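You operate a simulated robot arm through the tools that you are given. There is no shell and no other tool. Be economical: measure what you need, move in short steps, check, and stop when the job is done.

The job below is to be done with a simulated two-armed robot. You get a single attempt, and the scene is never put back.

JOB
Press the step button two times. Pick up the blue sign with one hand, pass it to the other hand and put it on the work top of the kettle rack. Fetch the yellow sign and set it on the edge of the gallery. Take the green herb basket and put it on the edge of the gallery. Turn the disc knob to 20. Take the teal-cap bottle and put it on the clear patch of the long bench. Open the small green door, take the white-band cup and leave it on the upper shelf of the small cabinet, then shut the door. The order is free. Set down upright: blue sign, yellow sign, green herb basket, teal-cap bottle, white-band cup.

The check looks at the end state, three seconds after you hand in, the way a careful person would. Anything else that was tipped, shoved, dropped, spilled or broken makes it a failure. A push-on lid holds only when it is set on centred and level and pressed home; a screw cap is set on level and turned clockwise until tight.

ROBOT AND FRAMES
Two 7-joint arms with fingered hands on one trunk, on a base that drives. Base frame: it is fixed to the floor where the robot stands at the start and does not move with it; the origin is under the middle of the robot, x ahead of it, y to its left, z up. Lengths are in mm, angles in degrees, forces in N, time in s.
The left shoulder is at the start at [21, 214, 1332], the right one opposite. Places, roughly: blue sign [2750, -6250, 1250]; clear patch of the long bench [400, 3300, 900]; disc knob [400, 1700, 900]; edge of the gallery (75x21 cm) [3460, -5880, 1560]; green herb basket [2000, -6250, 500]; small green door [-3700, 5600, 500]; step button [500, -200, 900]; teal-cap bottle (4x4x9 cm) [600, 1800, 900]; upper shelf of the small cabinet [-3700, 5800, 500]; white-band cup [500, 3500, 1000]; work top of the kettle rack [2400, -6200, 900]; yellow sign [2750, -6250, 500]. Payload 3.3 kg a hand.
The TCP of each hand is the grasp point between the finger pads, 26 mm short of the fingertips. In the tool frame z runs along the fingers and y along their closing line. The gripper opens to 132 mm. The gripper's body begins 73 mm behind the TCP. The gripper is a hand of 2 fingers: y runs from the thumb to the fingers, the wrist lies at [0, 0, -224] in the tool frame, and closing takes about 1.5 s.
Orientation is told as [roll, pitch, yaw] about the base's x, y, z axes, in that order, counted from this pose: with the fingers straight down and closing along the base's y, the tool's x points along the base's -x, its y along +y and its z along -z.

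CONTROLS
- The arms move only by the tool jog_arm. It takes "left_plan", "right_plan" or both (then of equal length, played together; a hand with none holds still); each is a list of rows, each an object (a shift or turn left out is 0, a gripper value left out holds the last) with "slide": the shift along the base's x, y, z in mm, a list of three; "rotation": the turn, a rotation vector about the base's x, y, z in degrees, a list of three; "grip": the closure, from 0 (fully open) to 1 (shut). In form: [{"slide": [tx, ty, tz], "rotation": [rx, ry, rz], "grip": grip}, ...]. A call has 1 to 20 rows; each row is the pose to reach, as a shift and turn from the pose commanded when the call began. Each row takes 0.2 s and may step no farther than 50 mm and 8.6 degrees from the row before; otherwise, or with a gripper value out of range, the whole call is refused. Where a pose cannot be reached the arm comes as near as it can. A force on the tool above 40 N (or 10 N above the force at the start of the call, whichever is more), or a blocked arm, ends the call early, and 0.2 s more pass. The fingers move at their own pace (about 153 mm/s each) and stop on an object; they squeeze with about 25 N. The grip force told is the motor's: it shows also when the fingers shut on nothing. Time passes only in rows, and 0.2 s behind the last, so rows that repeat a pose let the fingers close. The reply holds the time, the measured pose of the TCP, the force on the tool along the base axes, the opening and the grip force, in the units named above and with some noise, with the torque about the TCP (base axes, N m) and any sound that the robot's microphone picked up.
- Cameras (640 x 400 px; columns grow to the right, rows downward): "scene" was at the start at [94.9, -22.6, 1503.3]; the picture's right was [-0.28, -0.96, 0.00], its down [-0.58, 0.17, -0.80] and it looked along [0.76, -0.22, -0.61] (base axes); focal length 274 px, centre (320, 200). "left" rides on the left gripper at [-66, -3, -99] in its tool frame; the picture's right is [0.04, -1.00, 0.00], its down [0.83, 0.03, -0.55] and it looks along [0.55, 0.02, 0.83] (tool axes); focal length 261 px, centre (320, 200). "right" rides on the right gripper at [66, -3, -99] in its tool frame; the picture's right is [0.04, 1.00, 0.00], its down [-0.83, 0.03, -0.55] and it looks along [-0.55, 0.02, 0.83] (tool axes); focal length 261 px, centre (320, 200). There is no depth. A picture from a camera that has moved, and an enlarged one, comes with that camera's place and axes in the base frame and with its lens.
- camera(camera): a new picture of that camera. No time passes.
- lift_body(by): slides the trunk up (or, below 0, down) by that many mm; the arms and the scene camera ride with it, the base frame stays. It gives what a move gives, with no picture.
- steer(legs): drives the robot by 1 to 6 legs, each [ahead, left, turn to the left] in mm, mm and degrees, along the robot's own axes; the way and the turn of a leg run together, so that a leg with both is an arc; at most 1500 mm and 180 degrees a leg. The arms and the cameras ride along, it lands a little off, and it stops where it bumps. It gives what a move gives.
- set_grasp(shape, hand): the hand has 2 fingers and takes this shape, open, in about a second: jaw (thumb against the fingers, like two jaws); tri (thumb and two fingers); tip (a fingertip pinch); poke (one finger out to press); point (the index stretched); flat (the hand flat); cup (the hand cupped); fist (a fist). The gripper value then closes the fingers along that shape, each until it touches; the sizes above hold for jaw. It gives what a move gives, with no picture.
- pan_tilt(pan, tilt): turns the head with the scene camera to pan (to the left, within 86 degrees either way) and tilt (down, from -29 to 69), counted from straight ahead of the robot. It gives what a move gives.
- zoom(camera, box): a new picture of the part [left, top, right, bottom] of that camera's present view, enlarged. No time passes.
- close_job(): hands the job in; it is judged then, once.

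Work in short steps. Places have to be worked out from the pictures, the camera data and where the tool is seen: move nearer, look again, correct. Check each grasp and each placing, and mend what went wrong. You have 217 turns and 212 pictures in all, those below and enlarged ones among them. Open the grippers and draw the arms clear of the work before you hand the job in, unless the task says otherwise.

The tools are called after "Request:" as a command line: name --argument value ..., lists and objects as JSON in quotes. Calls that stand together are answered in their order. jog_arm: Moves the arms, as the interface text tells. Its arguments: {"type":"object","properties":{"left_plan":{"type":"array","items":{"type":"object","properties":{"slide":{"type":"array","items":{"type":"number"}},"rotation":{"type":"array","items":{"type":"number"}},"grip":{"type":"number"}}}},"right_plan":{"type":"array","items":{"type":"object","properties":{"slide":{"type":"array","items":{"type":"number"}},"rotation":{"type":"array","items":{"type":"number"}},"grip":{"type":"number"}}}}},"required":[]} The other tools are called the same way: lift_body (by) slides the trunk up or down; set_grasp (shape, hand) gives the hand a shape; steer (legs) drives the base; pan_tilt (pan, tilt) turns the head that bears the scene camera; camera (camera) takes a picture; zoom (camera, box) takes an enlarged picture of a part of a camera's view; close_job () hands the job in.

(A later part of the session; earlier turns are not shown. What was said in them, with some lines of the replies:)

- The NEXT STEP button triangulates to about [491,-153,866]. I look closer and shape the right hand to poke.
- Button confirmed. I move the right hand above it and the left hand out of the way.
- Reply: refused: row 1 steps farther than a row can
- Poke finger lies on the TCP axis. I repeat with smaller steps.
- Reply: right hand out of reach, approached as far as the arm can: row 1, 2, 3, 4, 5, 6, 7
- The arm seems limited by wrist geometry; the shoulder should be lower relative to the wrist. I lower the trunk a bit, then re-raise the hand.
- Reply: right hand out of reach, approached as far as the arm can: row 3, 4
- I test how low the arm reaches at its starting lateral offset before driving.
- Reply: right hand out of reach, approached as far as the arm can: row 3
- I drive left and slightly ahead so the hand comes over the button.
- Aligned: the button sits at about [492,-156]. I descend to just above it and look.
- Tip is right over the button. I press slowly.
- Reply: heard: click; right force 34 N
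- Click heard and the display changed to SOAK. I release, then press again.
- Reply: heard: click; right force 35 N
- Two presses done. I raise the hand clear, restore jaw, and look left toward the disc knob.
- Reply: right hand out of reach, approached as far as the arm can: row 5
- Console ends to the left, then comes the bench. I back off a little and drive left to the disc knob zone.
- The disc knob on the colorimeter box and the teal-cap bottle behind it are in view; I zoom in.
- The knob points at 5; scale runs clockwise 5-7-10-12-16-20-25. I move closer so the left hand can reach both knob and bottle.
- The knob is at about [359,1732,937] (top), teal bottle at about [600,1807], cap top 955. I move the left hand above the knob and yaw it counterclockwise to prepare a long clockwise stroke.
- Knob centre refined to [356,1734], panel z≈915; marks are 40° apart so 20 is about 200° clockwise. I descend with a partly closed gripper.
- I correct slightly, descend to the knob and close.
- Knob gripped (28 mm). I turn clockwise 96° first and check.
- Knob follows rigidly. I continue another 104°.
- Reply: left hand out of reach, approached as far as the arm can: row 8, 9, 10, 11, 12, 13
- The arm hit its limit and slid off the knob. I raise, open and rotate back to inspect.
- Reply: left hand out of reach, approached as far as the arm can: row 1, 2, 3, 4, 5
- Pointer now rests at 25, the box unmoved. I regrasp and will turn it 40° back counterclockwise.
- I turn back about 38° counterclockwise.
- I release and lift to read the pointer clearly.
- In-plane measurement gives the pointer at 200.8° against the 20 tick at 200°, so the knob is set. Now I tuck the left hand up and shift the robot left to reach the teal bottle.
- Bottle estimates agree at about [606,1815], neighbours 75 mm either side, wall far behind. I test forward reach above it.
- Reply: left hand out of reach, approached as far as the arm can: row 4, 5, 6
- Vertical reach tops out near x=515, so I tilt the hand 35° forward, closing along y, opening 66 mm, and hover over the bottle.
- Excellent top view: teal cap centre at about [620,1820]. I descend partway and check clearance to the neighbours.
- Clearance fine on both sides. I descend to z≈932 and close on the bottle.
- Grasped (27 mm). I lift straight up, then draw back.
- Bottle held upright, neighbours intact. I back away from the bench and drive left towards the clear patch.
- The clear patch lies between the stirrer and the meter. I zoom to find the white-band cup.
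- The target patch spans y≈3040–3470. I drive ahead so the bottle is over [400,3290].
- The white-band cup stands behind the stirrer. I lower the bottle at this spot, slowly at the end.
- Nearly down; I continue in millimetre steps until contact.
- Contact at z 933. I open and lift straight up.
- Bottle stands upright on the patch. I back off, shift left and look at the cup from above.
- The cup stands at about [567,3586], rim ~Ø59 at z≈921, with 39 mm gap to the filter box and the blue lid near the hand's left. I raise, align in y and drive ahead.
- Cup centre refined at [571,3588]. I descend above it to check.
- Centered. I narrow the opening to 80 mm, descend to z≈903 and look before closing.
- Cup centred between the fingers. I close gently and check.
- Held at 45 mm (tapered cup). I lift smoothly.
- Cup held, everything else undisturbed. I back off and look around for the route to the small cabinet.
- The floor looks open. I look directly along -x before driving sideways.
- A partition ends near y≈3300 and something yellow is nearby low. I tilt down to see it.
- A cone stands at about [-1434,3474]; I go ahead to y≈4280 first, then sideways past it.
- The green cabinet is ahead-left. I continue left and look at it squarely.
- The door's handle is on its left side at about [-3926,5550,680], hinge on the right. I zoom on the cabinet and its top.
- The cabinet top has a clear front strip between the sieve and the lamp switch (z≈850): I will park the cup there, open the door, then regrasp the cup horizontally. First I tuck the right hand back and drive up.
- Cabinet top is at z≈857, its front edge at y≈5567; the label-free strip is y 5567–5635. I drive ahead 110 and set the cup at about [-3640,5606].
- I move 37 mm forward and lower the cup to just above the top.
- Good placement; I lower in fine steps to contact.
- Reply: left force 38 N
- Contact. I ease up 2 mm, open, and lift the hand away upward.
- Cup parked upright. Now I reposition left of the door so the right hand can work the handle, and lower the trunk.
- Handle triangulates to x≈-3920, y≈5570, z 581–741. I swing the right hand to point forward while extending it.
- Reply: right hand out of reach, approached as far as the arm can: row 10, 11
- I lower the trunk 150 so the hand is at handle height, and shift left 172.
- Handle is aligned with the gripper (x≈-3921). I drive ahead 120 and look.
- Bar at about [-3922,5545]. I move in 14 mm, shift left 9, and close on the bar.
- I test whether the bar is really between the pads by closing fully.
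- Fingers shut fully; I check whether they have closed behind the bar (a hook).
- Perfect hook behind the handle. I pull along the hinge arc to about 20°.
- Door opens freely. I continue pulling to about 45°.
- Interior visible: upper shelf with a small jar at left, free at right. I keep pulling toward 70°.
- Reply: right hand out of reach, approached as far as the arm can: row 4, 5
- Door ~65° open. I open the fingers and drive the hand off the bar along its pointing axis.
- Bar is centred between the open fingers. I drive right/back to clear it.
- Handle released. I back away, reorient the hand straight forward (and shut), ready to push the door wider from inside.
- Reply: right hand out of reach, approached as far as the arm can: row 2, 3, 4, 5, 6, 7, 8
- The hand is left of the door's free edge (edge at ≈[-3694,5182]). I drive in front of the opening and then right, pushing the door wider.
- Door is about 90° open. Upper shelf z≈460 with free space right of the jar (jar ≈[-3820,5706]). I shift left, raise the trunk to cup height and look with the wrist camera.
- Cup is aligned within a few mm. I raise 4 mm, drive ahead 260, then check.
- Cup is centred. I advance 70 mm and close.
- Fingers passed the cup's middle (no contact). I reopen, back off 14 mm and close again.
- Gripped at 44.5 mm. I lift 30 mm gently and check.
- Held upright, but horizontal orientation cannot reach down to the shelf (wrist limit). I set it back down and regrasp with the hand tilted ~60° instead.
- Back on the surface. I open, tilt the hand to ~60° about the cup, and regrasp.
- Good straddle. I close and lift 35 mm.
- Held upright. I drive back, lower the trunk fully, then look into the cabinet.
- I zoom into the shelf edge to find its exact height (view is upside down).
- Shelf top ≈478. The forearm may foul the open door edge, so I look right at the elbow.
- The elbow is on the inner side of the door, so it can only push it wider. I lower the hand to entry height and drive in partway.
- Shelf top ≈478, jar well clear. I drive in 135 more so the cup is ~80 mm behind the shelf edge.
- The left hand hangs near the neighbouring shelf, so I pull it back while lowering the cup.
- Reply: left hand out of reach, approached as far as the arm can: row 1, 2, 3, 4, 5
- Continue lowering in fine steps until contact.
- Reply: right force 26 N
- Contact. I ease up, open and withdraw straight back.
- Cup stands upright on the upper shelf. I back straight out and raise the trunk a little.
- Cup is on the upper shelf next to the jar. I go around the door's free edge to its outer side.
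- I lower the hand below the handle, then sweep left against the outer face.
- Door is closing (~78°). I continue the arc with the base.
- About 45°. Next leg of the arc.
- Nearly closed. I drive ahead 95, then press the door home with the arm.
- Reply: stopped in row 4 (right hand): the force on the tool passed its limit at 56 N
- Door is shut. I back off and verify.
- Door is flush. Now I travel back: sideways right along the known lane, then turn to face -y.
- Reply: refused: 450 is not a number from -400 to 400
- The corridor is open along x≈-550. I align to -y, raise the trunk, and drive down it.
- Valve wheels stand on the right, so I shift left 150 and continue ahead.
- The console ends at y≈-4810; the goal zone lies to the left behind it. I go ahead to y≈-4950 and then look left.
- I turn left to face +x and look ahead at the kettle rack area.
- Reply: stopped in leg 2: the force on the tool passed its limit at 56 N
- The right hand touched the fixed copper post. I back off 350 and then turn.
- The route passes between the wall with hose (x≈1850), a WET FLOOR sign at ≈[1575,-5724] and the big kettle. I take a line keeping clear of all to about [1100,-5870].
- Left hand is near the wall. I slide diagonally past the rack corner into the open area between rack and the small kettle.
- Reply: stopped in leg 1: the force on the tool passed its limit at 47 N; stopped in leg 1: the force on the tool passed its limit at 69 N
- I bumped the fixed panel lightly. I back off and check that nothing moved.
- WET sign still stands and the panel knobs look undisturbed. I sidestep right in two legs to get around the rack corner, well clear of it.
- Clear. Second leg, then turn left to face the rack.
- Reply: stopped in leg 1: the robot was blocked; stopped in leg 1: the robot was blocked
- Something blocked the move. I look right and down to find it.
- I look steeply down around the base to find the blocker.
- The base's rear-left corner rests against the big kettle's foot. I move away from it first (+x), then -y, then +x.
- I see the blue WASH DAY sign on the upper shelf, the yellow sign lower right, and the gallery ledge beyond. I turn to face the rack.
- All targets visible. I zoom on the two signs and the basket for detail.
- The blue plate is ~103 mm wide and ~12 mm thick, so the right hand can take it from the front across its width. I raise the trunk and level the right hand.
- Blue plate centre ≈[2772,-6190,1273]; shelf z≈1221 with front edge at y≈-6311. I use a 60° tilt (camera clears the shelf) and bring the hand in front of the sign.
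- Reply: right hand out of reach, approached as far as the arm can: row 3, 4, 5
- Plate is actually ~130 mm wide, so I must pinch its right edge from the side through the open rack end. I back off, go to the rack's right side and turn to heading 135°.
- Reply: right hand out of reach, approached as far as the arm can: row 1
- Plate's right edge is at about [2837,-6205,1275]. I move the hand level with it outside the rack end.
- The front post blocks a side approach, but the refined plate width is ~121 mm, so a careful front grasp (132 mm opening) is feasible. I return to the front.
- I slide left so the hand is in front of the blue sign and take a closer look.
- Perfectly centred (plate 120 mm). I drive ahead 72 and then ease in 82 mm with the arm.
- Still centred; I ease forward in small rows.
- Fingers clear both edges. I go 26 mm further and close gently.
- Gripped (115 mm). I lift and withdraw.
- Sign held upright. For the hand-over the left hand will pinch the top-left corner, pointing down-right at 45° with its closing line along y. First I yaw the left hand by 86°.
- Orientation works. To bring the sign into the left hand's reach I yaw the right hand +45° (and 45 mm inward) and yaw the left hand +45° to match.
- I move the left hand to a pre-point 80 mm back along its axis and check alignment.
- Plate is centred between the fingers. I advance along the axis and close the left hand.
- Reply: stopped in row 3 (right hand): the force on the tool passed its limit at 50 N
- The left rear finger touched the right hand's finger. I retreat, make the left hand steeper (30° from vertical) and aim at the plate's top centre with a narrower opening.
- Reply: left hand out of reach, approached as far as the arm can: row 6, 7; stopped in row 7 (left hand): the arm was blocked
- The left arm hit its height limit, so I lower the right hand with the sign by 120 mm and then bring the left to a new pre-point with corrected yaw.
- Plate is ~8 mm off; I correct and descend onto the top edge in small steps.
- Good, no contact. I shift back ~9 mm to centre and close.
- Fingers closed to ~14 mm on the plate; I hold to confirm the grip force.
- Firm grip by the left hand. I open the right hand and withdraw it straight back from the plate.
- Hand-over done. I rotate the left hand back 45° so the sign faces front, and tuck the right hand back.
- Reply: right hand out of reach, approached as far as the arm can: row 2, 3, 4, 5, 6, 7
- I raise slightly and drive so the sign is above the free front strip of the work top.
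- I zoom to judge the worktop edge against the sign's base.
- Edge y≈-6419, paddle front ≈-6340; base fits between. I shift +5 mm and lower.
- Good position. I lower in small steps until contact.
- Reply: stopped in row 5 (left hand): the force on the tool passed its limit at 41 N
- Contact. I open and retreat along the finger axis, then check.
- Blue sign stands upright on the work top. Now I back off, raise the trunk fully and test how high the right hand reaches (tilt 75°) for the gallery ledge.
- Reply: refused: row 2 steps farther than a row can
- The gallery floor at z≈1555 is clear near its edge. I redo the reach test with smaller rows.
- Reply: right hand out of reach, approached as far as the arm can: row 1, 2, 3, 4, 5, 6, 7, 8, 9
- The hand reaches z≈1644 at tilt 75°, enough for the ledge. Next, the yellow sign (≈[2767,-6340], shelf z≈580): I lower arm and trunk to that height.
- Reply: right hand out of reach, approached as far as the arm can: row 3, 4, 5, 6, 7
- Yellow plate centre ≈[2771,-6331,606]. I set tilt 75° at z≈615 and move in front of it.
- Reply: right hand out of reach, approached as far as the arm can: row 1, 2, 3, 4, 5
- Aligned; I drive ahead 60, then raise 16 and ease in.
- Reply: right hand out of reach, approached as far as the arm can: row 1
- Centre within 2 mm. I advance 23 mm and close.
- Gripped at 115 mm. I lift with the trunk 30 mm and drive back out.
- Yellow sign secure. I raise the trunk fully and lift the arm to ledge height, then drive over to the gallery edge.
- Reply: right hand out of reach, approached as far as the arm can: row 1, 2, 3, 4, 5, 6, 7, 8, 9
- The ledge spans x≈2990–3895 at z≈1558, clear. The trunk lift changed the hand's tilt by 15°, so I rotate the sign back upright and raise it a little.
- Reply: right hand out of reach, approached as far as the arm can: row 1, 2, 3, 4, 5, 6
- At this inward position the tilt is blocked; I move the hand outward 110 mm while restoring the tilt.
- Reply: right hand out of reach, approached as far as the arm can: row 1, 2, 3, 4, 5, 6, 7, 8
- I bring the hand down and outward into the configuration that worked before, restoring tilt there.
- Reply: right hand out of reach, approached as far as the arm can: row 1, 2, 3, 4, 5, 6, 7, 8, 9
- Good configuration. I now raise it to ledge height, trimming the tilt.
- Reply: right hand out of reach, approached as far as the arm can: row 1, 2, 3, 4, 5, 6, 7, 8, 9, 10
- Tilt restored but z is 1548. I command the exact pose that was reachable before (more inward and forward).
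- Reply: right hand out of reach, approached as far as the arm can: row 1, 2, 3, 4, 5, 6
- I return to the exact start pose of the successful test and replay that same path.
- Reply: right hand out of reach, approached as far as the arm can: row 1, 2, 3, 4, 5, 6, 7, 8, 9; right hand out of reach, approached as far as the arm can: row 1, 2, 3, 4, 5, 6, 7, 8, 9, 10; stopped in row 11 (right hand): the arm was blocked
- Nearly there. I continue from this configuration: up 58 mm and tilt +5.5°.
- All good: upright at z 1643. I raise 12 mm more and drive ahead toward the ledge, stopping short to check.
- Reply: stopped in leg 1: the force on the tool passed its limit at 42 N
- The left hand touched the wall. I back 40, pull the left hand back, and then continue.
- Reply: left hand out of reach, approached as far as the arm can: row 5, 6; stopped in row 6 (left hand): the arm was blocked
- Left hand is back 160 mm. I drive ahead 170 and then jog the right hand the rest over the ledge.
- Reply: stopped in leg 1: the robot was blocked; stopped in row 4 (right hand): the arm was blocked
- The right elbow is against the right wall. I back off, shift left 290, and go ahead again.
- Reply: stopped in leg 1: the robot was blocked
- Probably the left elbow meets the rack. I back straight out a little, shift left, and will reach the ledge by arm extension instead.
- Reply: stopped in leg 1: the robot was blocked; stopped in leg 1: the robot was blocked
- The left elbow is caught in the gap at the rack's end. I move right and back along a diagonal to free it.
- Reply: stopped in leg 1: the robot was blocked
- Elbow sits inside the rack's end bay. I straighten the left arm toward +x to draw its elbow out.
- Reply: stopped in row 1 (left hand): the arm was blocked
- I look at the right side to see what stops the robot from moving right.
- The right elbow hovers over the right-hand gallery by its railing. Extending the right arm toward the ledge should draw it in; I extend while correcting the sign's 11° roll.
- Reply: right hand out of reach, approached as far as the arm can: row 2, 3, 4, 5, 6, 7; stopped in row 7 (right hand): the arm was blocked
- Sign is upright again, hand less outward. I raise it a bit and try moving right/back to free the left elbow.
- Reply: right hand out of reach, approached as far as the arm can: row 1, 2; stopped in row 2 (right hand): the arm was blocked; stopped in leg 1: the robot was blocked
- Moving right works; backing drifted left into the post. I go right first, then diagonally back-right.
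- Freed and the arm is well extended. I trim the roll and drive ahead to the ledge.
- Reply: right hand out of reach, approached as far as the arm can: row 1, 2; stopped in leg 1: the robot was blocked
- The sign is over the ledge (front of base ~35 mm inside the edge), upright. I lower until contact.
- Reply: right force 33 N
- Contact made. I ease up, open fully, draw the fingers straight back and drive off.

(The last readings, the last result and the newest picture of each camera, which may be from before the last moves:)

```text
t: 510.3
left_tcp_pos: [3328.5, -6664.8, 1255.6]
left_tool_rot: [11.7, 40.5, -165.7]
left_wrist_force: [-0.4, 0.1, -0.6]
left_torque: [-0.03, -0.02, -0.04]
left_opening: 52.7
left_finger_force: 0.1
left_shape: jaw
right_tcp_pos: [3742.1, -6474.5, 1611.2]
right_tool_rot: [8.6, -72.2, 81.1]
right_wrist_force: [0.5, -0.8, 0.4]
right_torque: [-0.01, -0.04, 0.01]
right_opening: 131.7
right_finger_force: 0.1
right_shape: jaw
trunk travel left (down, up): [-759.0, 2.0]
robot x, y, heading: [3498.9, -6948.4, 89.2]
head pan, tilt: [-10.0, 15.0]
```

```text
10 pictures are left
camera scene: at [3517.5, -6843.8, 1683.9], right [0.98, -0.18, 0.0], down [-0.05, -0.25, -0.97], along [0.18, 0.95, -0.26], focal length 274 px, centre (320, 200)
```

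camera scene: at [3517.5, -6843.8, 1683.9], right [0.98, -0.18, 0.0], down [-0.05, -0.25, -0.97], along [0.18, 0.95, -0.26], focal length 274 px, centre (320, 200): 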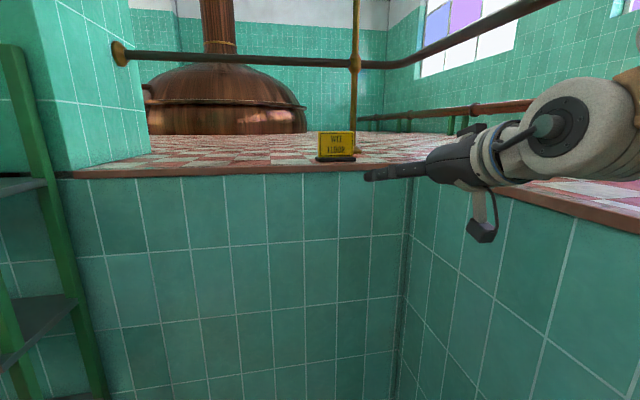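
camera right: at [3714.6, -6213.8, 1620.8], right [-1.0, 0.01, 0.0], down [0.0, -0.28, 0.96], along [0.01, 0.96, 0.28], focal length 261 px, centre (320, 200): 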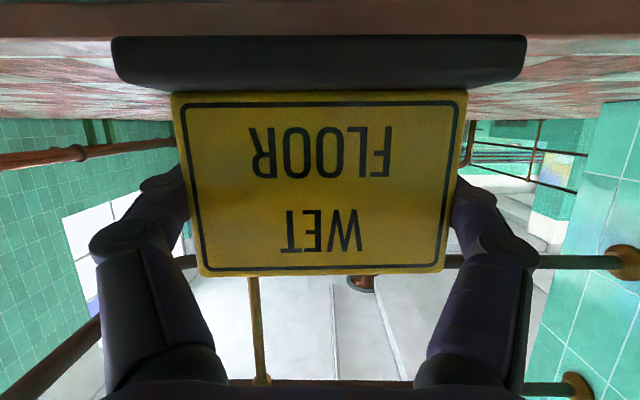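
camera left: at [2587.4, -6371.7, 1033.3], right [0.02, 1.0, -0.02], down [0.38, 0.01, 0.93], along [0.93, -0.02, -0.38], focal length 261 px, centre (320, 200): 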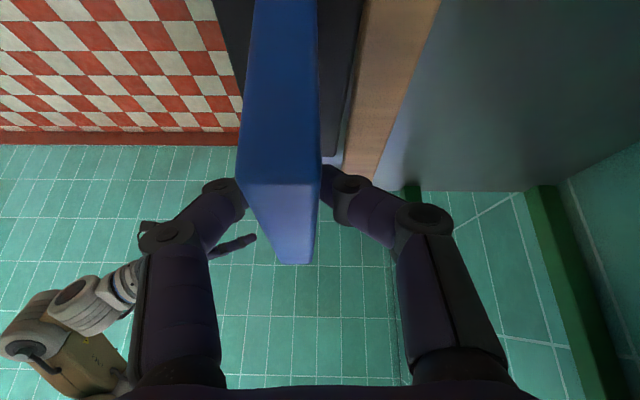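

Yellow sign stands on the gallery edge. Now the green basket: I back off, drive left, set the right hand low (outward posture) and stop in front of the basket (≈[2042,-6295]).

Request:
steer --legs '[[-200, 0, 0.8], [0, 900, 0]]'

Request:
jog_arm --right_plan '[{"slide": [18, 4, -34]}, {"slide": [36, 8, -68]}, {"slide": [54, 12, -102]}, {"slide": [72, 16, -136]}, {"slide": [90, 20, -170]}, {"slide": [108, 24, -204]}, {"slide": [126, 28, -238]}, {"slide": [142, 31, -270]}, {"slide": [142, 31, -288]}]'

Request:
lift_body --by -400

Request:
lift_body --by -315

Request:
steer --legs '[[0, 920, 0]]'

Request:
camera --camera "right"

```text
t: 516.1
left_tcp_pos: [2437.0, -6867.4, 1254.9]
left_tool_rot: [11.7, 40.6, -164.4]
left_wrist_force: [0.7, 0.0, -0.4]
left_torque: [0.02, -0.01, -0.01]
left_opening: 52.7
left_finger_force: 0.0
left_shape: jaw
right_tcp_pos: [2845.3, -6670.2, 1611.9]
right_tool_rot: [8.6, -72.2, 82.2]
right_wrist_force: [-1.2, 0.5, 0.3]
right_torque: [0.02, -0.01, 0.0]
right_opening: 131.7
right_finger_force: 0.1
right_shape: jaw
trunk travel left (down, up): [-759.0, 2.0]
robot x, y, heading: [2616.8, -7148.1, 90.4]
head pan, tilt: [-10.0, 15.0]
```

```text
t: 518.1
left_tcp_pos: [2437.8, -6866.3, 1255.2]
left_tool_rot: [11.7, 40.5, -164.4]
left_wrist_force: [-0.1, 0.1, -0.2]
left_torque: [-0.01, 0.05, -0.03]
left_opening: 52.9
left_finger_force: 0.0
left_shape: jaw
right_tcp_pos: [2990.3, -6637.0, 1321.7]
right_tool_rot: [8.4, -72.2, 82.3]
right_wrist_force: [0.3, 0.1, -0.1]
right_torque: [0.04, 0.0, -0.02]
right_opening: 132.0
right_finger_force: 0.0
right_shape: jaw
trunk travel left (down, up): [-759.0, 2.0]
robot x, y, heading: [2614.2, -7147.5, 90.3]
head pan, tilt: [-10.0, 15.0]
```

```text
t: 522.0
left_tcp_pos: [2438.2, -6867.1, 855.7]
left_tool_rot: [11.7, 40.5, -164.6]
left_wrist_force: [0.1, 0.0, -0.2]
left_torque: [-0.01, 0.0, -0.02]
left_opening: 52.7
left_finger_force: 0.1
left_shape: jaw
right_tcp_pos: [2987.2, -6639.0, 923.7]
right_tool_rot: [8.6, -72.2, 82.1]
right_wrist_force: [-0.1, 0.5, -0.2]
right_torque: [0.01, -0.01, -0.02]
right_opening: 132.1
right_finger_force: 0.0
right_shape: jaw
trunk travel left (down, up): [-359.0, 402.0]
robot x, y, heading: [2611.0, -7147.6, 90.7]
head pan, tilt: [-10.0, 15.0]
```

```text
t: 525.1
left_tcp_pos: [2438.2, -6874.1, 504.8]
left_tool_rot: [23.2, 37.5, -157.3]
left_wrist_force: [0.4, 0.4, -0.1]
left_torque: [0.01, 0.0, -0.01]
left_opening: 52.8
left_finger_force: 0.1
left_shape: jaw
right_tcp_pos: [2988.4, -6639.1, 608.8]
right_tool_rot: [8.7, -72.2, 82.3]
right_wrist_force: [0.3, 0.4, 0.0]
right_torque: [-0.01, 0.0, 0.0]
right_opening: 131.8
right_finger_force: 0.0
right_shape: jaw
trunk travel left (down, up): [-44.0, 717.0]
robot x, y, heading: [2614.1, -7143.8, 90.8]
head pan, tilt: [-10.0, 15.0]
```

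```text
t: 529.9
left_tcp_pos: [1519.6, -6890.3, 504.0]
left_tool_rot: [23.2, 37.5, -156.5]
left_wrist_force: [0.0, -1.0, 0.0]
left_torque: [0.0, 0.01, 0.0]
left_opening: 52.7
left_finger_force: 0.0
left_shape: jaw
right_tcp_pos: [2066.3, -6646.2, 608.8]
right_tool_rot: [8.6, -72.2, 82.9]
right_wrist_force: [0.2, 0.0, 0.9]
right_torque: [0.0, 0.0, 0.0]
right_opening: 131.8
right_finger_force: 0.1
right_shape: jaw
trunk travel left (down, up): [-44.0, 717.0]
robot x, y, heading: [1702.6, -7161.1, 91.5]
head pan, tilt: [-10.0, 15.0]
```

```text
9 pictures are left
camera right: at [2068.9, -6760.6, 576.1], right [-1.0, -0.03, 0.01], down [0.02, -0.28, 0.96], along [-0.03, 0.96, 0.28], focal length 261 px, centre (320, 200)
```

right: 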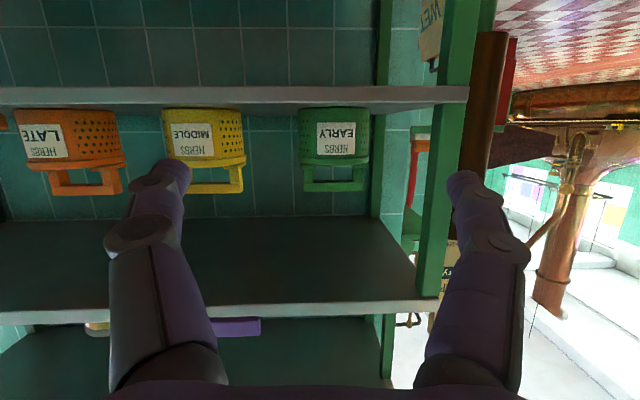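

Green basket centre ≈[2030,-6297], body z 551–627. I shift left 36, lower 8 and drive ahead 250, then check.

Request:
steer --legs '[[0, 34, -1.3], [250, 0, 0]]'

Request:
camera --camera "right"

```text
t: 531.7
left_tcp_pos: [1454.4, -6792.5, 505.9]
left_tool_rot: [21.8, 36.8, -154.3]
left_wrist_force: [-0.7, -0.3, 1.0]
left_torque: [0.0, -0.02, 0.01]
left_opening: 52.5
left_finger_force: 0.0
left_shape: jaw
right_tcp_pos: [1996.6, -6530.4, 609.6]
right_tool_rot: [9.5, -72.5, 84.5]
right_wrist_force: [0.0, -0.9, -1.2]
right_torque: [0.01, 0.01, 0.01]
right_opening: 132.0
right_finger_force: 0.1
right_shape: jaw
trunk travel left (down, up): [-44.0, 717.0]
robot x, y, heading: [1651.2, -7057.9, 93.3]
head pan, tilt: [-10.0, 15.0]
stopped in leg 2: the robot was blocked; the commanded pose is now the measured one
```

```text
8 pictures are left
camera right: at [2004.5, -6643.8, 576.9], right [-1.0, -0.07, 0.01], down [0.03, -0.28, 0.96], along [-0.07, 0.96, 0.28], focal length 261 px, centre (320, 200)
```

right: 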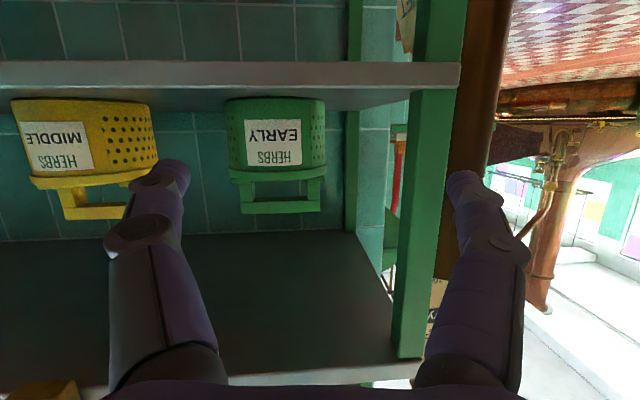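

Blocked on the left side by the kettle. I shift right 115, square up, and move the hand inward instead, then drive ahead.

Request:
steer --legs '[[0, -115, -3.3]]'

Request:
jog_arm --right_plan '[{"slide": [-26, 0, -2]}, {"slide": [-52, 0, -4]}, {"slide": [-78, 0, -6]}, {"slide": [-102, 0, -8]}]'

Request:
steer --legs '[[145, 0, 0]]'

Request:
camera --camera "right"

```text
t: 532.9
left_tcp_pos: [1588.6, -6774.8, 502.6]
left_tool_rot: [22.4, 37.0, -157.8]
left_wrist_force: [0.2, 1.0, -0.3]
left_torque: [-0.01, -0.03, -0.03]
left_opening: 52.7
left_finger_force: 0.0
left_shape: jaw
right_tcp_pos: [2145.1, -6548.3, 607.7]
right_tool_rot: [8.8, -72.3, 81.5]
right_wrist_force: [-0.9, 0.5, -0.4]
right_torque: [0.02, -0.04, -0.03]
right_opening: 131.8
right_finger_force: 0.0
right_shape: jaw
trunk travel left (down, up): [-44.0, 717.0]
robot x, y, heading: [1767.9, -7049.9, 90.1]
head pan, tilt: [-10.0, 15.0]
```

```text
t: 533.9
left_tcp_pos: [1589.0, -6774.1, 503.8]
left_tool_rot: [22.4, 36.9, -157.8]
left_wrist_force: [0.8, 0.0, 0.1]
left_torque: [0.0, -0.01, -0.03]
left_opening: 52.8
left_finger_force: 0.2
left_shape: jaw
right_tcp_pos: [2064.2, -6535.7, 594.9]
right_tool_rot: [8.4, -72.2, 81.9]
right_wrist_force: [0.1, 0.2, -0.2]
right_torque: [-0.02, -0.03, 0.0]
right_opening: 131.9
right_finger_force: 0.0
right_shape: jaw
right hand out of reach, approached as far as the arm can: row 1, 2, 3, 4
trunk travel left (down, up): [-44.0, 717.0]
robot x, y, heading: [1765.1, -7051.5, 89.7]
head pan, tilt: [-10.0, 15.0]
```

```text
t: 535.3
left_tcp_pos: [1548.3, -6722.0, 507.4]
left_tool_rot: [21.5, 36.9, -153.0]
left_wrist_force: [0.0, 0.8, -0.4]
left_torque: [-0.02, 0.01, 0.02]
left_opening: 52.7
left_finger_force: 0.0
left_shape: jaw
right_tcp_pos: [1997.3, -6434.2, 595.4]
right_tool_rot: [10.3, -72.4, 85.9]
right_wrist_force: [0.7, 0.3, -0.9]
right_torque: [0.03, -0.01, 0.01]
right_opening: 131.8
right_finger_force: 0.0
right_shape: jaw
trunk travel left (down, up): [-44.0, 717.0]
robot x, y, heading: [1748.3, -6977.4, 95.7]
head pan, tilt: [-10.0, 15.0]
stopped in leg 1: the robot was blocked; the commanded pose is now the measured one
```

```text
7 pictures are left
camera right: at [2008.9, -6547.6, 562.7], right [-0.99, -0.11, 0.01], down [0.05, -0.28, 0.96], along [-0.1, 0.95, 0.28], focal length 261 px, centre (320, 200)
```

right: 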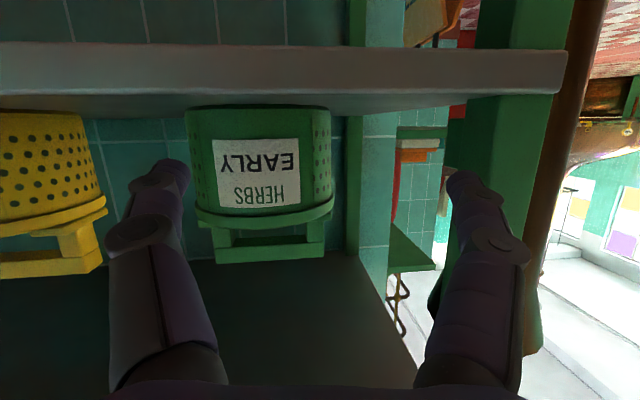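

The kettle blocks the left arm again. I shift 160 to the right, turn to heading 105°, and approach the round basket from the front-right.

Request:
steer --legs '[[-40, -162, 0], [0, 0, 9.3], [60, 0, 0]]'

Request:
camera --camera "right"

```text
t: 538.0
left_tcp_pos: [1655.0, -6720.7, 505.3]
left_tool_rot: [22.3, 37.2, -142.9]
left_wrist_force: [-0.1, 0.6, 0.2]
left_torque: [0.0, 0.0, 0.0]
left_opening: 52.9
left_finger_force: 0.0
left_shape: jaw
right_tcp_pos: [2049.3, -6364.0, 595.1]
right_tool_rot: [8.7, -72.2, 96.9]
right_wrist_force: [-0.3, -0.3, -1.0]
right_torque: [0.01, -0.01, 0.0]
right_opening: 131.8
right_finger_force: 0.0
right_shape: jaw
trunk travel left (down, up): [-44.0, 717.0]
robot x, y, heading: [1898.0, -6939.4, 105.1]
head pan, tilt: [-10.0, 15.0]
```

```text
6 pictures are left
camera right: at [2080.4, -6472.0, 562.3], right [-0.96, -0.27, 0.01], down [0.08, -0.26, 0.96], along [-0.26, 0.92, 0.28], focal length 261 px, centre (320, 200)
```

right: 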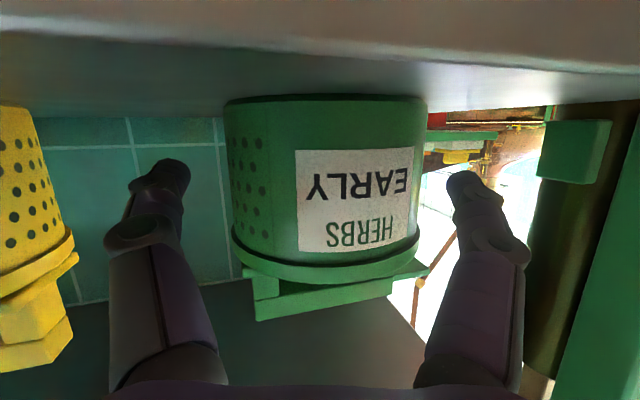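

The basket sits right between the fingers. I advance 44 mm along the axis and close.

Request:
jog_arm --right_plan '[{"slide": [-5, 12, 0]}, {"slide": [-9, 24, 0]}, {"slide": [-13, 36, 0]}, {"slide": [-15, 43, 0]}, {"slide": [-15, 43, 0], "grip": 0.08}, {"slide": [-15, 43, 0], "grip": 0.16}, {"slide": [-15, 43, 0], "grip": 0.28}, {"slide": [-15, 43, 0], "grip": 0.28}]'

Request:
lift_body --by 35

Request:
camera --camera "right"

```text
t: 539.8
left_tcp_pos: [1656.1, -6720.2, 504.4]
left_tool_rot: [22.3, 37.1, -142.9]
left_wrist_force: [0.1, 0.4, 0.4]
left_torque: [0.01, -0.05, 0.02]
left_opening: 52.8
left_finger_force: 0.1
left_shape: jaw
right_tcp_pos: [2034.6, -6319.8, 593.9]
right_tool_rot: [8.7, -72.3, 96.9]
right_wrist_force: [0.4, 1.9, 0.7]
right_torque: [0.0, -0.02, 0.02]
right_opening: 107.8
right_finger_force: 24.6
right_shape: jaw
trunk travel left (down, up): [-44.0, 717.0]
robot x, y, heading: [1896.7, -6939.5, 105.1]
head pan, tilt: [-10.0, 15.0]
```

```text
t: 540.6
left_tcp_pos: [1655.0, -6719.5, 539.3]
left_tool_rot: [22.3, 37.1, -142.9]
left_wrist_force: [0.3, 0.1, -0.6]
left_torque: [-0.01, -0.02, -0.01]
left_opening: 53.1
left_finger_force: 0.1
left_shape: jaw
right_tcp_pos: [2034.7, -6319.2, 629.4]
right_tool_rot: [8.7, -72.1, 97.0]
right_wrist_force: [-0.2, -0.3, -5.8]
right_torque: [-0.01, 0.0, -0.03]
right_opening: 107.8
right_finger_force: 25.0
right_shape: jaw
trunk travel left (down, up): [-79.0, 682.0]
robot x, y, heading: [1899.6, -6938.4, 105.1]
head pan, tilt: [-10.0, 15.0]
```

```text
5 pictures are left
camera right: at [2065.4, -6428.8, 596.2], right [-0.96, -0.27, 0.01], down [0.08, -0.26, 0.96], along [-0.26, 0.93, 0.27], focal length 261 px, centre (320, 200)
```

right: 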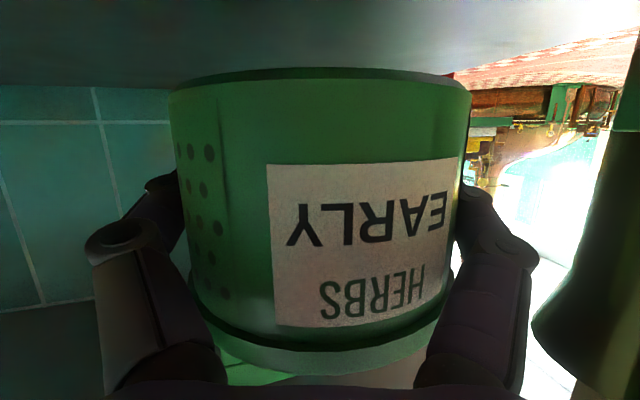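

Basket held (5.8 N load). I back out, square up, move the arm outward, raise the trunk, lift the hand along the known-good path and drive right.

Request:
steer --legs '[[-270, 0, 0], [0, 0, -15.1]]'

Request:
jog_arm --right_plan '[{"slide": [20, -15, 0]}, {"slide": [42, -30, 0]}, {"slide": [64, -45, 0]}, {"slide": [85, -60, 0]}]'

Request:
lift_body --by 400

Request:
lift_body --by 280

Request:
jog_arm --right_plan '[{"slide": [-16, -4, 36]}, {"slide": [-32, -8, 72]}, {"slide": [-48, -12, 108]}, {"slide": [-64, -15, 144]}, {"slide": [-80, -18, 180]}, {"slide": [-96, -22, 216]}, {"slide": [-112, -25, 252]}, {"slide": [-128, -28, 288]}, {"slide": [-140, -30, 312]}, {"slide": [-140, -30, 322]}]'

Request:
steer --legs '[[0, -1400, 0]]'

```text
t: 543.4
left_tcp_pos: [1790.3, -6923.9, 538.8]
left_tool_rot: [22.4, 37.2, -157.8]
left_wrist_force: [0.7, -1.1, 0.3]
left_torque: [-0.02, 0.04, -0.01]
left_opening: 52.8
left_finger_force: 0.1
left_shape: jaw
right_tcp_pos: [2260.7, -6635.5, 628.5]
right_tool_rot: [8.6, -72.2, 81.8]
right_wrist_force: [-0.1, -0.3, -6.0]
right_torque: [-0.02, -0.02, -0.02]
right_opening: 107.9
right_finger_force: 25.0
right_shape: jaw
trunk travel left (down, up): [-79.0, 682.0]
robot x, y, heading: [1967.4, -7202.0, 90.2]
head pan, tilt: [-10.0, 15.0]
```

```text
t: 544.4
left_tcp_pos: [1789.9, -6923.9, 539.4]
left_tool_rot: [22.3, 37.1, -157.8]
left_wrist_force: [-0.3, -0.1, 0.4]
left_torque: [0.0, 0.0, 0.02]
left_opening: 53.1
left_finger_force: 0.1
left_shape: jaw
right_tcp_pos: [2347.6, -6694.0, 630.2]
right_tool_rot: [8.7, -72.2, 81.9]
right_wrist_force: [0.4, -0.1, -5.7]
right_torque: [-0.02, 0.0, 0.0]
right_opening: 107.9
right_finger_force: 25.5
right_shape: jaw
trunk travel left (down, up): [-79.0, 682.0]
robot x, y, heading: [1971.5, -7199.0, 90.6]
head pan, tilt: [-10.0, 15.0]
```

```text
t: 548.2
left_tcp_pos: [1791.6, -6923.3, 940.2]
left_tool_rot: [22.3, 37.0, -157.9]
left_wrist_force: [0.1, -0.1, -0.6]
left_torque: [0.01, 0.0, -0.01]
left_opening: 52.9
left_finger_force: 0.1
left_shape: jaw
right_tcp_pos: [2346.0, -6694.6, 1029.3]
right_tool_rot: [8.7, -72.2, 81.9]
right_wrist_force: [-1.5, -0.2, -6.3]
right_torque: [-0.07, -0.02, 0.01]
right_opening: 107.9
right_finger_force: 24.7
right_shape: jaw
trunk travel left (down, up): [-479.0, 282.0]
robot x, y, heading: [1970.7, -7197.3, 90.2]
head pan, tilt: [-10.0, 15.0]
```

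```text
t: 551.0
left_tcp_pos: [1790.3, -6922.8, 1220.0]
left_tool_rot: [22.3, 37.1, -157.9]
left_wrist_force: [0.7, 0.1, 0.4]
left_torque: [-0.01, 0.03, 0.0]
left_opening: 52.8
left_finger_force: 0.1
left_shape: jaw
right_tcp_pos: [2347.1, -6695.3, 1309.0]
right_tool_rot: [8.8, -72.1, 81.9]
right_wrist_force: [0.2, -0.3, -5.2]
right_torque: [-0.07, 0.01, -0.02]
right_opening: 107.8
right_finger_force: 24.7
right_shape: jaw
trunk travel left (down, up): [-759.0, 2.0]
robot x, y, heading: [1968.1, -7200.6, 90.2]
head pan, tilt: [-10.0, 15.0]
```

```text
t: 553.2
left_tcp_pos: [1791.0, -6924.7, 1219.3]
left_tool_rot: [22.3, 37.1, -157.9]
left_wrist_force: [0.4, -0.7, 0.0]
left_torque: [-0.02, -0.03, 0.0]
left_opening: 52.7
left_finger_force: 0.1
left_shape: jaw
right_tcp_pos: [2206.7, -6722.4, 1630.9]
right_tool_rot: [8.7, -72.2, 81.9]
right_wrist_force: [0.3, 0.1, -5.9]
right_torque: [-0.05, 0.01, -0.02]
right_opening: 107.6
right_finger_force: 25.0
right_shape: jaw
trunk travel left (down, up): [-759.0, 2.0]
robot x, y, heading: [1972.7, -7201.3, 90.0]
head pan, tilt: [-10.0, 15.0]
```

```text
t: 560.0
left_tcp_pos: [3156.6, -6923.3, 1220.2]
left_tool_rot: [22.3, 37.1, -158.3]
left_wrist_force: [0.1, -0.6, 0.5]
left_torque: [0.03, 0.01, 0.01]
left_opening: 52.8
left_finger_force: 0.1
left_shape: jaw
right_tcp_pos: [3571.9, -6726.5, 1631.6]
right_tool_rot: [8.8, -72.2, 81.6]
right_wrist_force: [0.1, -0.3, -5.9]
right_torque: [0.0, 0.02, -0.02]
right_opening: 107.4
right_finger_force: 24.7
right_shape: jaw
trunk travel left (down, up): [-759.0, 2.0]
robot x, y, heading: [3335.2, -7197.6, 89.8]
head pan, tilt: [-10.0, 15.0]
```

Everything is level and at z 1632. I turn to heading 110° and approach the ledge left of the yellow sign.

Request:
steer --legs '[[0, 0, 20.2], [327, -271, 0], [335, -122, 0]]'

Request:
pan_tilt --pan -30 --tilt 15

Request:
camera --camera "scene"

```text
t: 565.6
left_tcp_pos: [3220.4, -6249.1, 1219.9]
left_tool_rot: [22.3, 37.1, -138.4]
left_wrist_force: [0.4, -0.8, -0.2]
left_torque: [-0.01, 0.0, -0.01]
left_opening: 52.6
left_finger_force: 0.0
left_shape: jaw
right_tcp_pos: [3545.6, -5919.6, 1630.2]
right_tool_rot: [8.7, -72.2, 101.5]
right_wrist_force: [0.2, -0.8, -5.7]
right_torque: [-0.05, -0.02, 0.02]
right_opening: 107.6
right_finger_force: 25.2
right_shape: jaw
trunk travel left (down, up): [-759.0, 2.0]
robot x, y, heading: [3485.1, -6446.2, 109.6]
head pan, tilt: [-10.0, 15.0]
```

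```text
t: 566.4
left_tcp_pos: [3221.0, -6248.5, 1219.2]
left_tool_rot: [22.4, 37.1, -138.4]
left_wrist_force: [0.0, 0.4, 0.1]
left_torque: [-0.01, -0.01, 0.0]
left_opening: 52.7
left_finger_force: 0.1
left_shape: jaw
right_tcp_pos: [3544.9, -5921.0, 1630.6]
right_tool_rot: [8.6, -72.1, 101.4]
right_wrist_force: [0.2, -0.1, -6.7]
right_torque: [-0.03, -0.03, 0.03]
right_opening: 107.6
right_finger_force: 25.1
right_shape: jaw
trunk travel left (down, up): [-759.0, 2.0]
robot x, y, heading: [3484.1, -6448.1, 109.8]
head pan, tilt: [-30.0, 15.0]
```

```text
4 pictures are left
camera scene: at [3495.0, -6344.2, 1683.8], right [0.98, -0.18, 0.0], down [-0.05, -0.26, -0.97], along [0.17, 0.95, -0.26], focal length 274 px, centre (320, 200)
```

scene: 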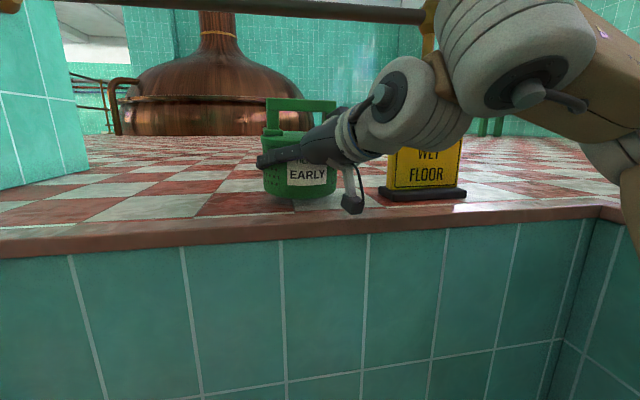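

Basket is over the ledge, clear of the yellow sign. I lower it to contact.

Request:
jog_arm --right_plan '[{"slide": [0, 0, -8]}, {"slide": [0, 0, -15]}, {"slide": [0, 0, -20]}, {"slide": [0, 0, -24]}, {"slide": [0, 0, -28]}, {"slide": [0, 0, -32]}, {"slide": [0, 0, -35]}]'

Request:
zoom --camera "scene" --box '[220, 80, 500, 250]'

```text
t: 567.2
left_tcp_pos: [3220.6, -6249.4, 1219.4]
left_tool_rot: [22.2, 37.1, -138.6]
left_wrist_force: [0.1, 0.5, -0.3]
left_torque: [-0.01, -0.01, -0.01]
left_opening: 52.9
left_finger_force: 0.1
left_shape: jaw
right_tcp_pos: [3544.0, -5924.7, 1618.7]
right_tool_rot: [10.4, -73.0, 99.8]
right_wrist_force: [1.0, -5.7, 5.3]
right_torque: [-1.61, -0.57, -0.12]
right_opening: 107.8
right_finger_force: 25.6
right_shape: jaw
trunk travel left (down, up): [-759.0, 2.0]
robot x, y, heading: [3480.1, -6451.0, 109.8]
head pan, tilt: [-30.0, 15.0]
stopped in row 4 (right hand): the force on the tool passed its limit at 44 N (the readings are from after the stop); the commanded pose is now the measured one
```

```text
2.29 times, centred on (360, 165) of scene
camera zoom: at [3495.6, -6346.9, 1684.0], right [0.98, -0.18, 0.0], down [-0.05, -0.25, -0.97], along [0.17, 0.95, -0.26], focal length 626 px, centre (229, 280)
```

zoom: 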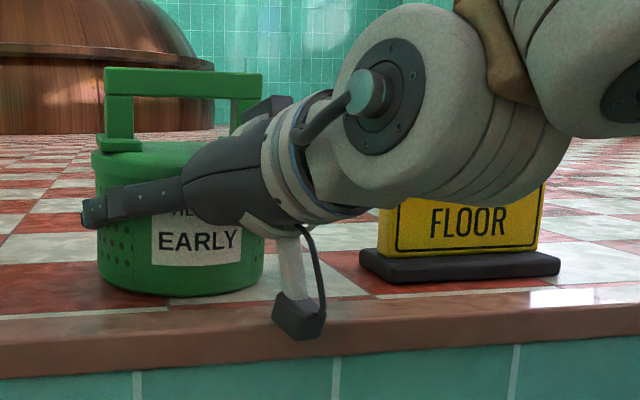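

The first contact came at the basket's front bottom edge. I lower again in small steps to seat it.

Request:
jog_arm --right_plan '[{"slide": [0, 2, -3], "rotation": [-0.8, 0, 0]}, {"slide": [0, 4, -6], "rotation": [-0.8, 0, 0]}, {"slide": [0, 4, -9], "rotation": [-0.8, 0, 0]}, {"slide": [0, 4, -11], "rotation": [-0.8, 0, 0]}, {"slide": [0, 4, -13], "rotation": [-0.8, 0, 0]}]'

Request:
zoom --camera "scene" --box '[230, 130, 400, 250]'

```text
t: 568.0
left_tcp_pos: [3221.6, -6252.4, 1220.2]
left_tool_rot: [22.1, 37.2, -138.5]
left_wrist_force: [0.1, -0.2, -0.3]
left_torque: [0.0, 0.02, 0.0]
left_opening: 52.8
left_finger_force: 0.0
left_shape: jaw
right_tcp_pos: [3543.9, -5924.6, 1619.8]
right_tool_rot: [12.0, -73.0, 98.3]
right_wrist_force: [1.6, -12.6, 12.6]
right_torque: [-2.6, -0.91, -0.34]
right_opening: 107.7
right_finger_force: 25.2
right_shape: jaw
trunk travel left (down, up): [-759.0, 2.0]
robot x, y, heading: [3484.6, -6448.8, 109.8]
head pan, tilt: [-30.0, 15.0]
stopped in row 3 (right hand): the force on the tool passed its limit at 47 N (the readings are from after the stop); the commanded pose is now the measured one
```

```text
3.33 times, centred on (315, 190) of scene
camera zoom: at [3495.6, -6350.2, 1684.1], right [0.98, -0.18, 0.0], down [-0.05, -0.25, -0.97], along [0.17, 0.95, -0.26], focal length 913 px, centre (337, 233)
```

zoom: 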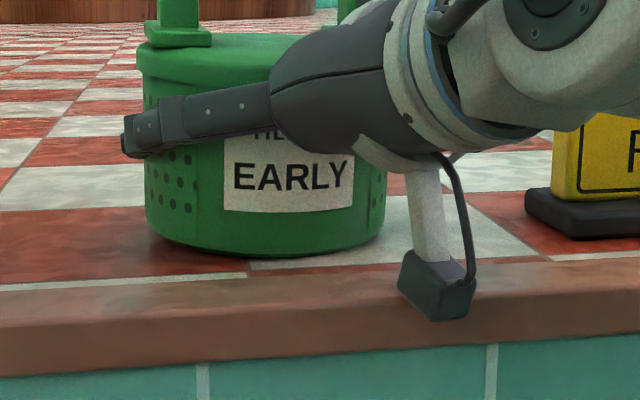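

The wrist camera, not the basket, is touching the trim. I move 26 mm back (as with the yellow sign), lower to contact, release, withdraw and back off.

Request:
jog_arm --right_plan '[{"slide": [0, -8, 5]}, {"slide": [0, -18, 5]}, {"slide": [0, -27, 3]}, {"slide": [0, -27, -4]}, {"slide": [0, -27, -10]}, {"slide": [0, -27, -14]}, {"slide": [0, -27, -17]}, {"slide": [0, -27, -20]}]'

Request:
jog_arm --right_plan '[{"slide": [0, 0, 0], "grip": 0.12}, {"slide": [0, 0, 0], "grip": 0.0}, {"slide": [0, 0, 0], "grip": 0.0}, {"slide": [5, -14, 1], "grip": 0.0}, {"slide": [10, -28, 2], "grip": 0.0}, {"slide": [17, -46, 3], "grip": 0.0}, {"slide": [24, -66, 4], "grip": 0.0}]'

Request:
steer --legs '[[-420, 0, 0]]'

Request:
camera --camera "scene"

```text
t: 569.8
left_tcp_pos: [3221.5, -6250.7, 1219.3]
left_tool_rot: [22.2, 37.1, -138.6]
left_wrist_force: [0.1, -0.1, 0.0]
left_torque: [0.0, -0.05, -0.03]
left_opening: 52.9
left_finger_force: 0.0
left_shape: jaw
right_tcp_pos: [3543.5, -5946.5, 1600.1]
right_tool_rot: [12.3, -73.2, 98.1]
right_wrist_force: [0.1, 2.7, 34.1]
right_torque: [0.62, -0.06, 0.02]
right_opening: 107.5
right_finger_force: 25.0
right_shape: jaw
trunk travel left (down, up): [-759.0, 2.0]
robot x, y, heading: [3484.1, -6449.7, 109.5]
head pan, tilt: [-30.0, 15.0]
```

```text
t: 571.4
left_tcp_pos: [3221.3, -6249.9, 1219.6]
left_tool_rot: [22.2, 37.1, -138.5]
left_wrist_force: [-0.3, -0.8, 1.3]
left_torque: [0.01, -0.05, 0.04]
left_opening: 52.7
left_finger_force: 0.1
left_shape: jaw
right_tcp_pos: [3569.3, -6010.6, 1598.7]
right_tool_rot: [11.7, -72.7, 98.6]
right_wrist_force: [-0.7, 0.1, 0.3]
right_torque: [-0.02, 0.02, 0.05]
right_opening: 131.9
right_finger_force: 0.0
right_shape: jaw
trunk travel left (down, up): [-759.0, 2.0]
robot x, y, heading: [3478.1, -6448.9, 109.7]
head pan, tilt: [-30.0, 15.0]
```

```text
t: 573.9
left_tcp_pos: [3354.7, -6641.4, 1218.9]
left_tool_rot: [22.4, 37.2, -137.5]
left_wrist_force: [-0.9, -0.2, 0.1]
left_torque: [-0.04, -0.01, -0.02]
left_opening: 52.8
left_finger_force: 0.1
left_shape: jaw
right_tcp_pos: [3699.9, -6397.6, 1598.9]
right_tool_rot: [11.1, -72.6, 100.1]
right_wrist_force: [-0.1, 0.0, 0.1]
right_torque: [0.0, -0.01, 0.01]
right_opening: 131.9
right_finger_force: 0.1
right_shape: jaw
trunk travel left (down, up): [-759.0, 2.0]
robot x, y, heading: [3626.9, -6833.8, 110.4]
head pan, tilt: [-30.0, 15.0]
```

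```text
1 pictures are left
camera scene: at [3630.5, -6732.8, 1684.0], right [0.99, -0.16, 0.0], down [-0.04, -0.26, -0.97], along [0.16, 0.95, -0.26], focal length 274 px, centre (320, 200)
```

scene: 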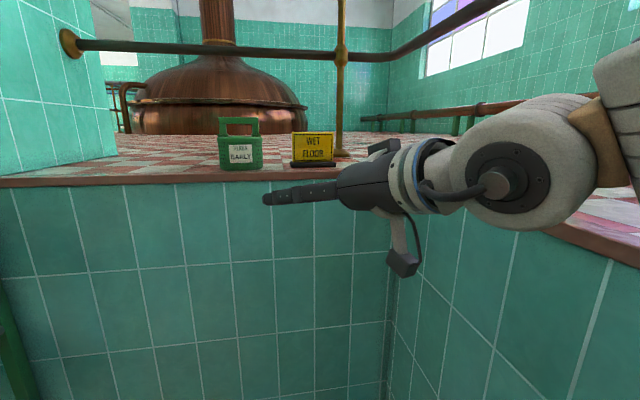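

Both the basket and the yellow sign stand upright on the gallery edge. The grippers are open and the arms are clear, so I hand in.

Request:
close_job

```text
The job is handed in.
```

I completed every part of the job and handed it in; I don't have the result of the check.

- **Step button:** pressed twice, with a click each time.
- **Disc knob:** set to 20. It first slipped on to 25 when the arm ran out of reach, and I turned it back.
- **Teal-cap bottle:** upright on the clear patch of the long bench.
- **White-band cup:** upright on the upper shelf of the small cabinet, with the door shut flush.
- **Blue sign:** picked up with the right hand, passed to the left, and standing on the work top of the kettle rack.
- **Yellow sign and green herb basket:** both upright on the edge of the gallery.

While driving, the arms bumped some fixed parts: the copper post, the hot-water panel, the end of the kettle rack and the gallery wall. The base also touched the foot of the big kettle. In the pictures I took, nothing looked moved or tipped. I did not closely re-check the panel knobs or the rack after the last bumps.
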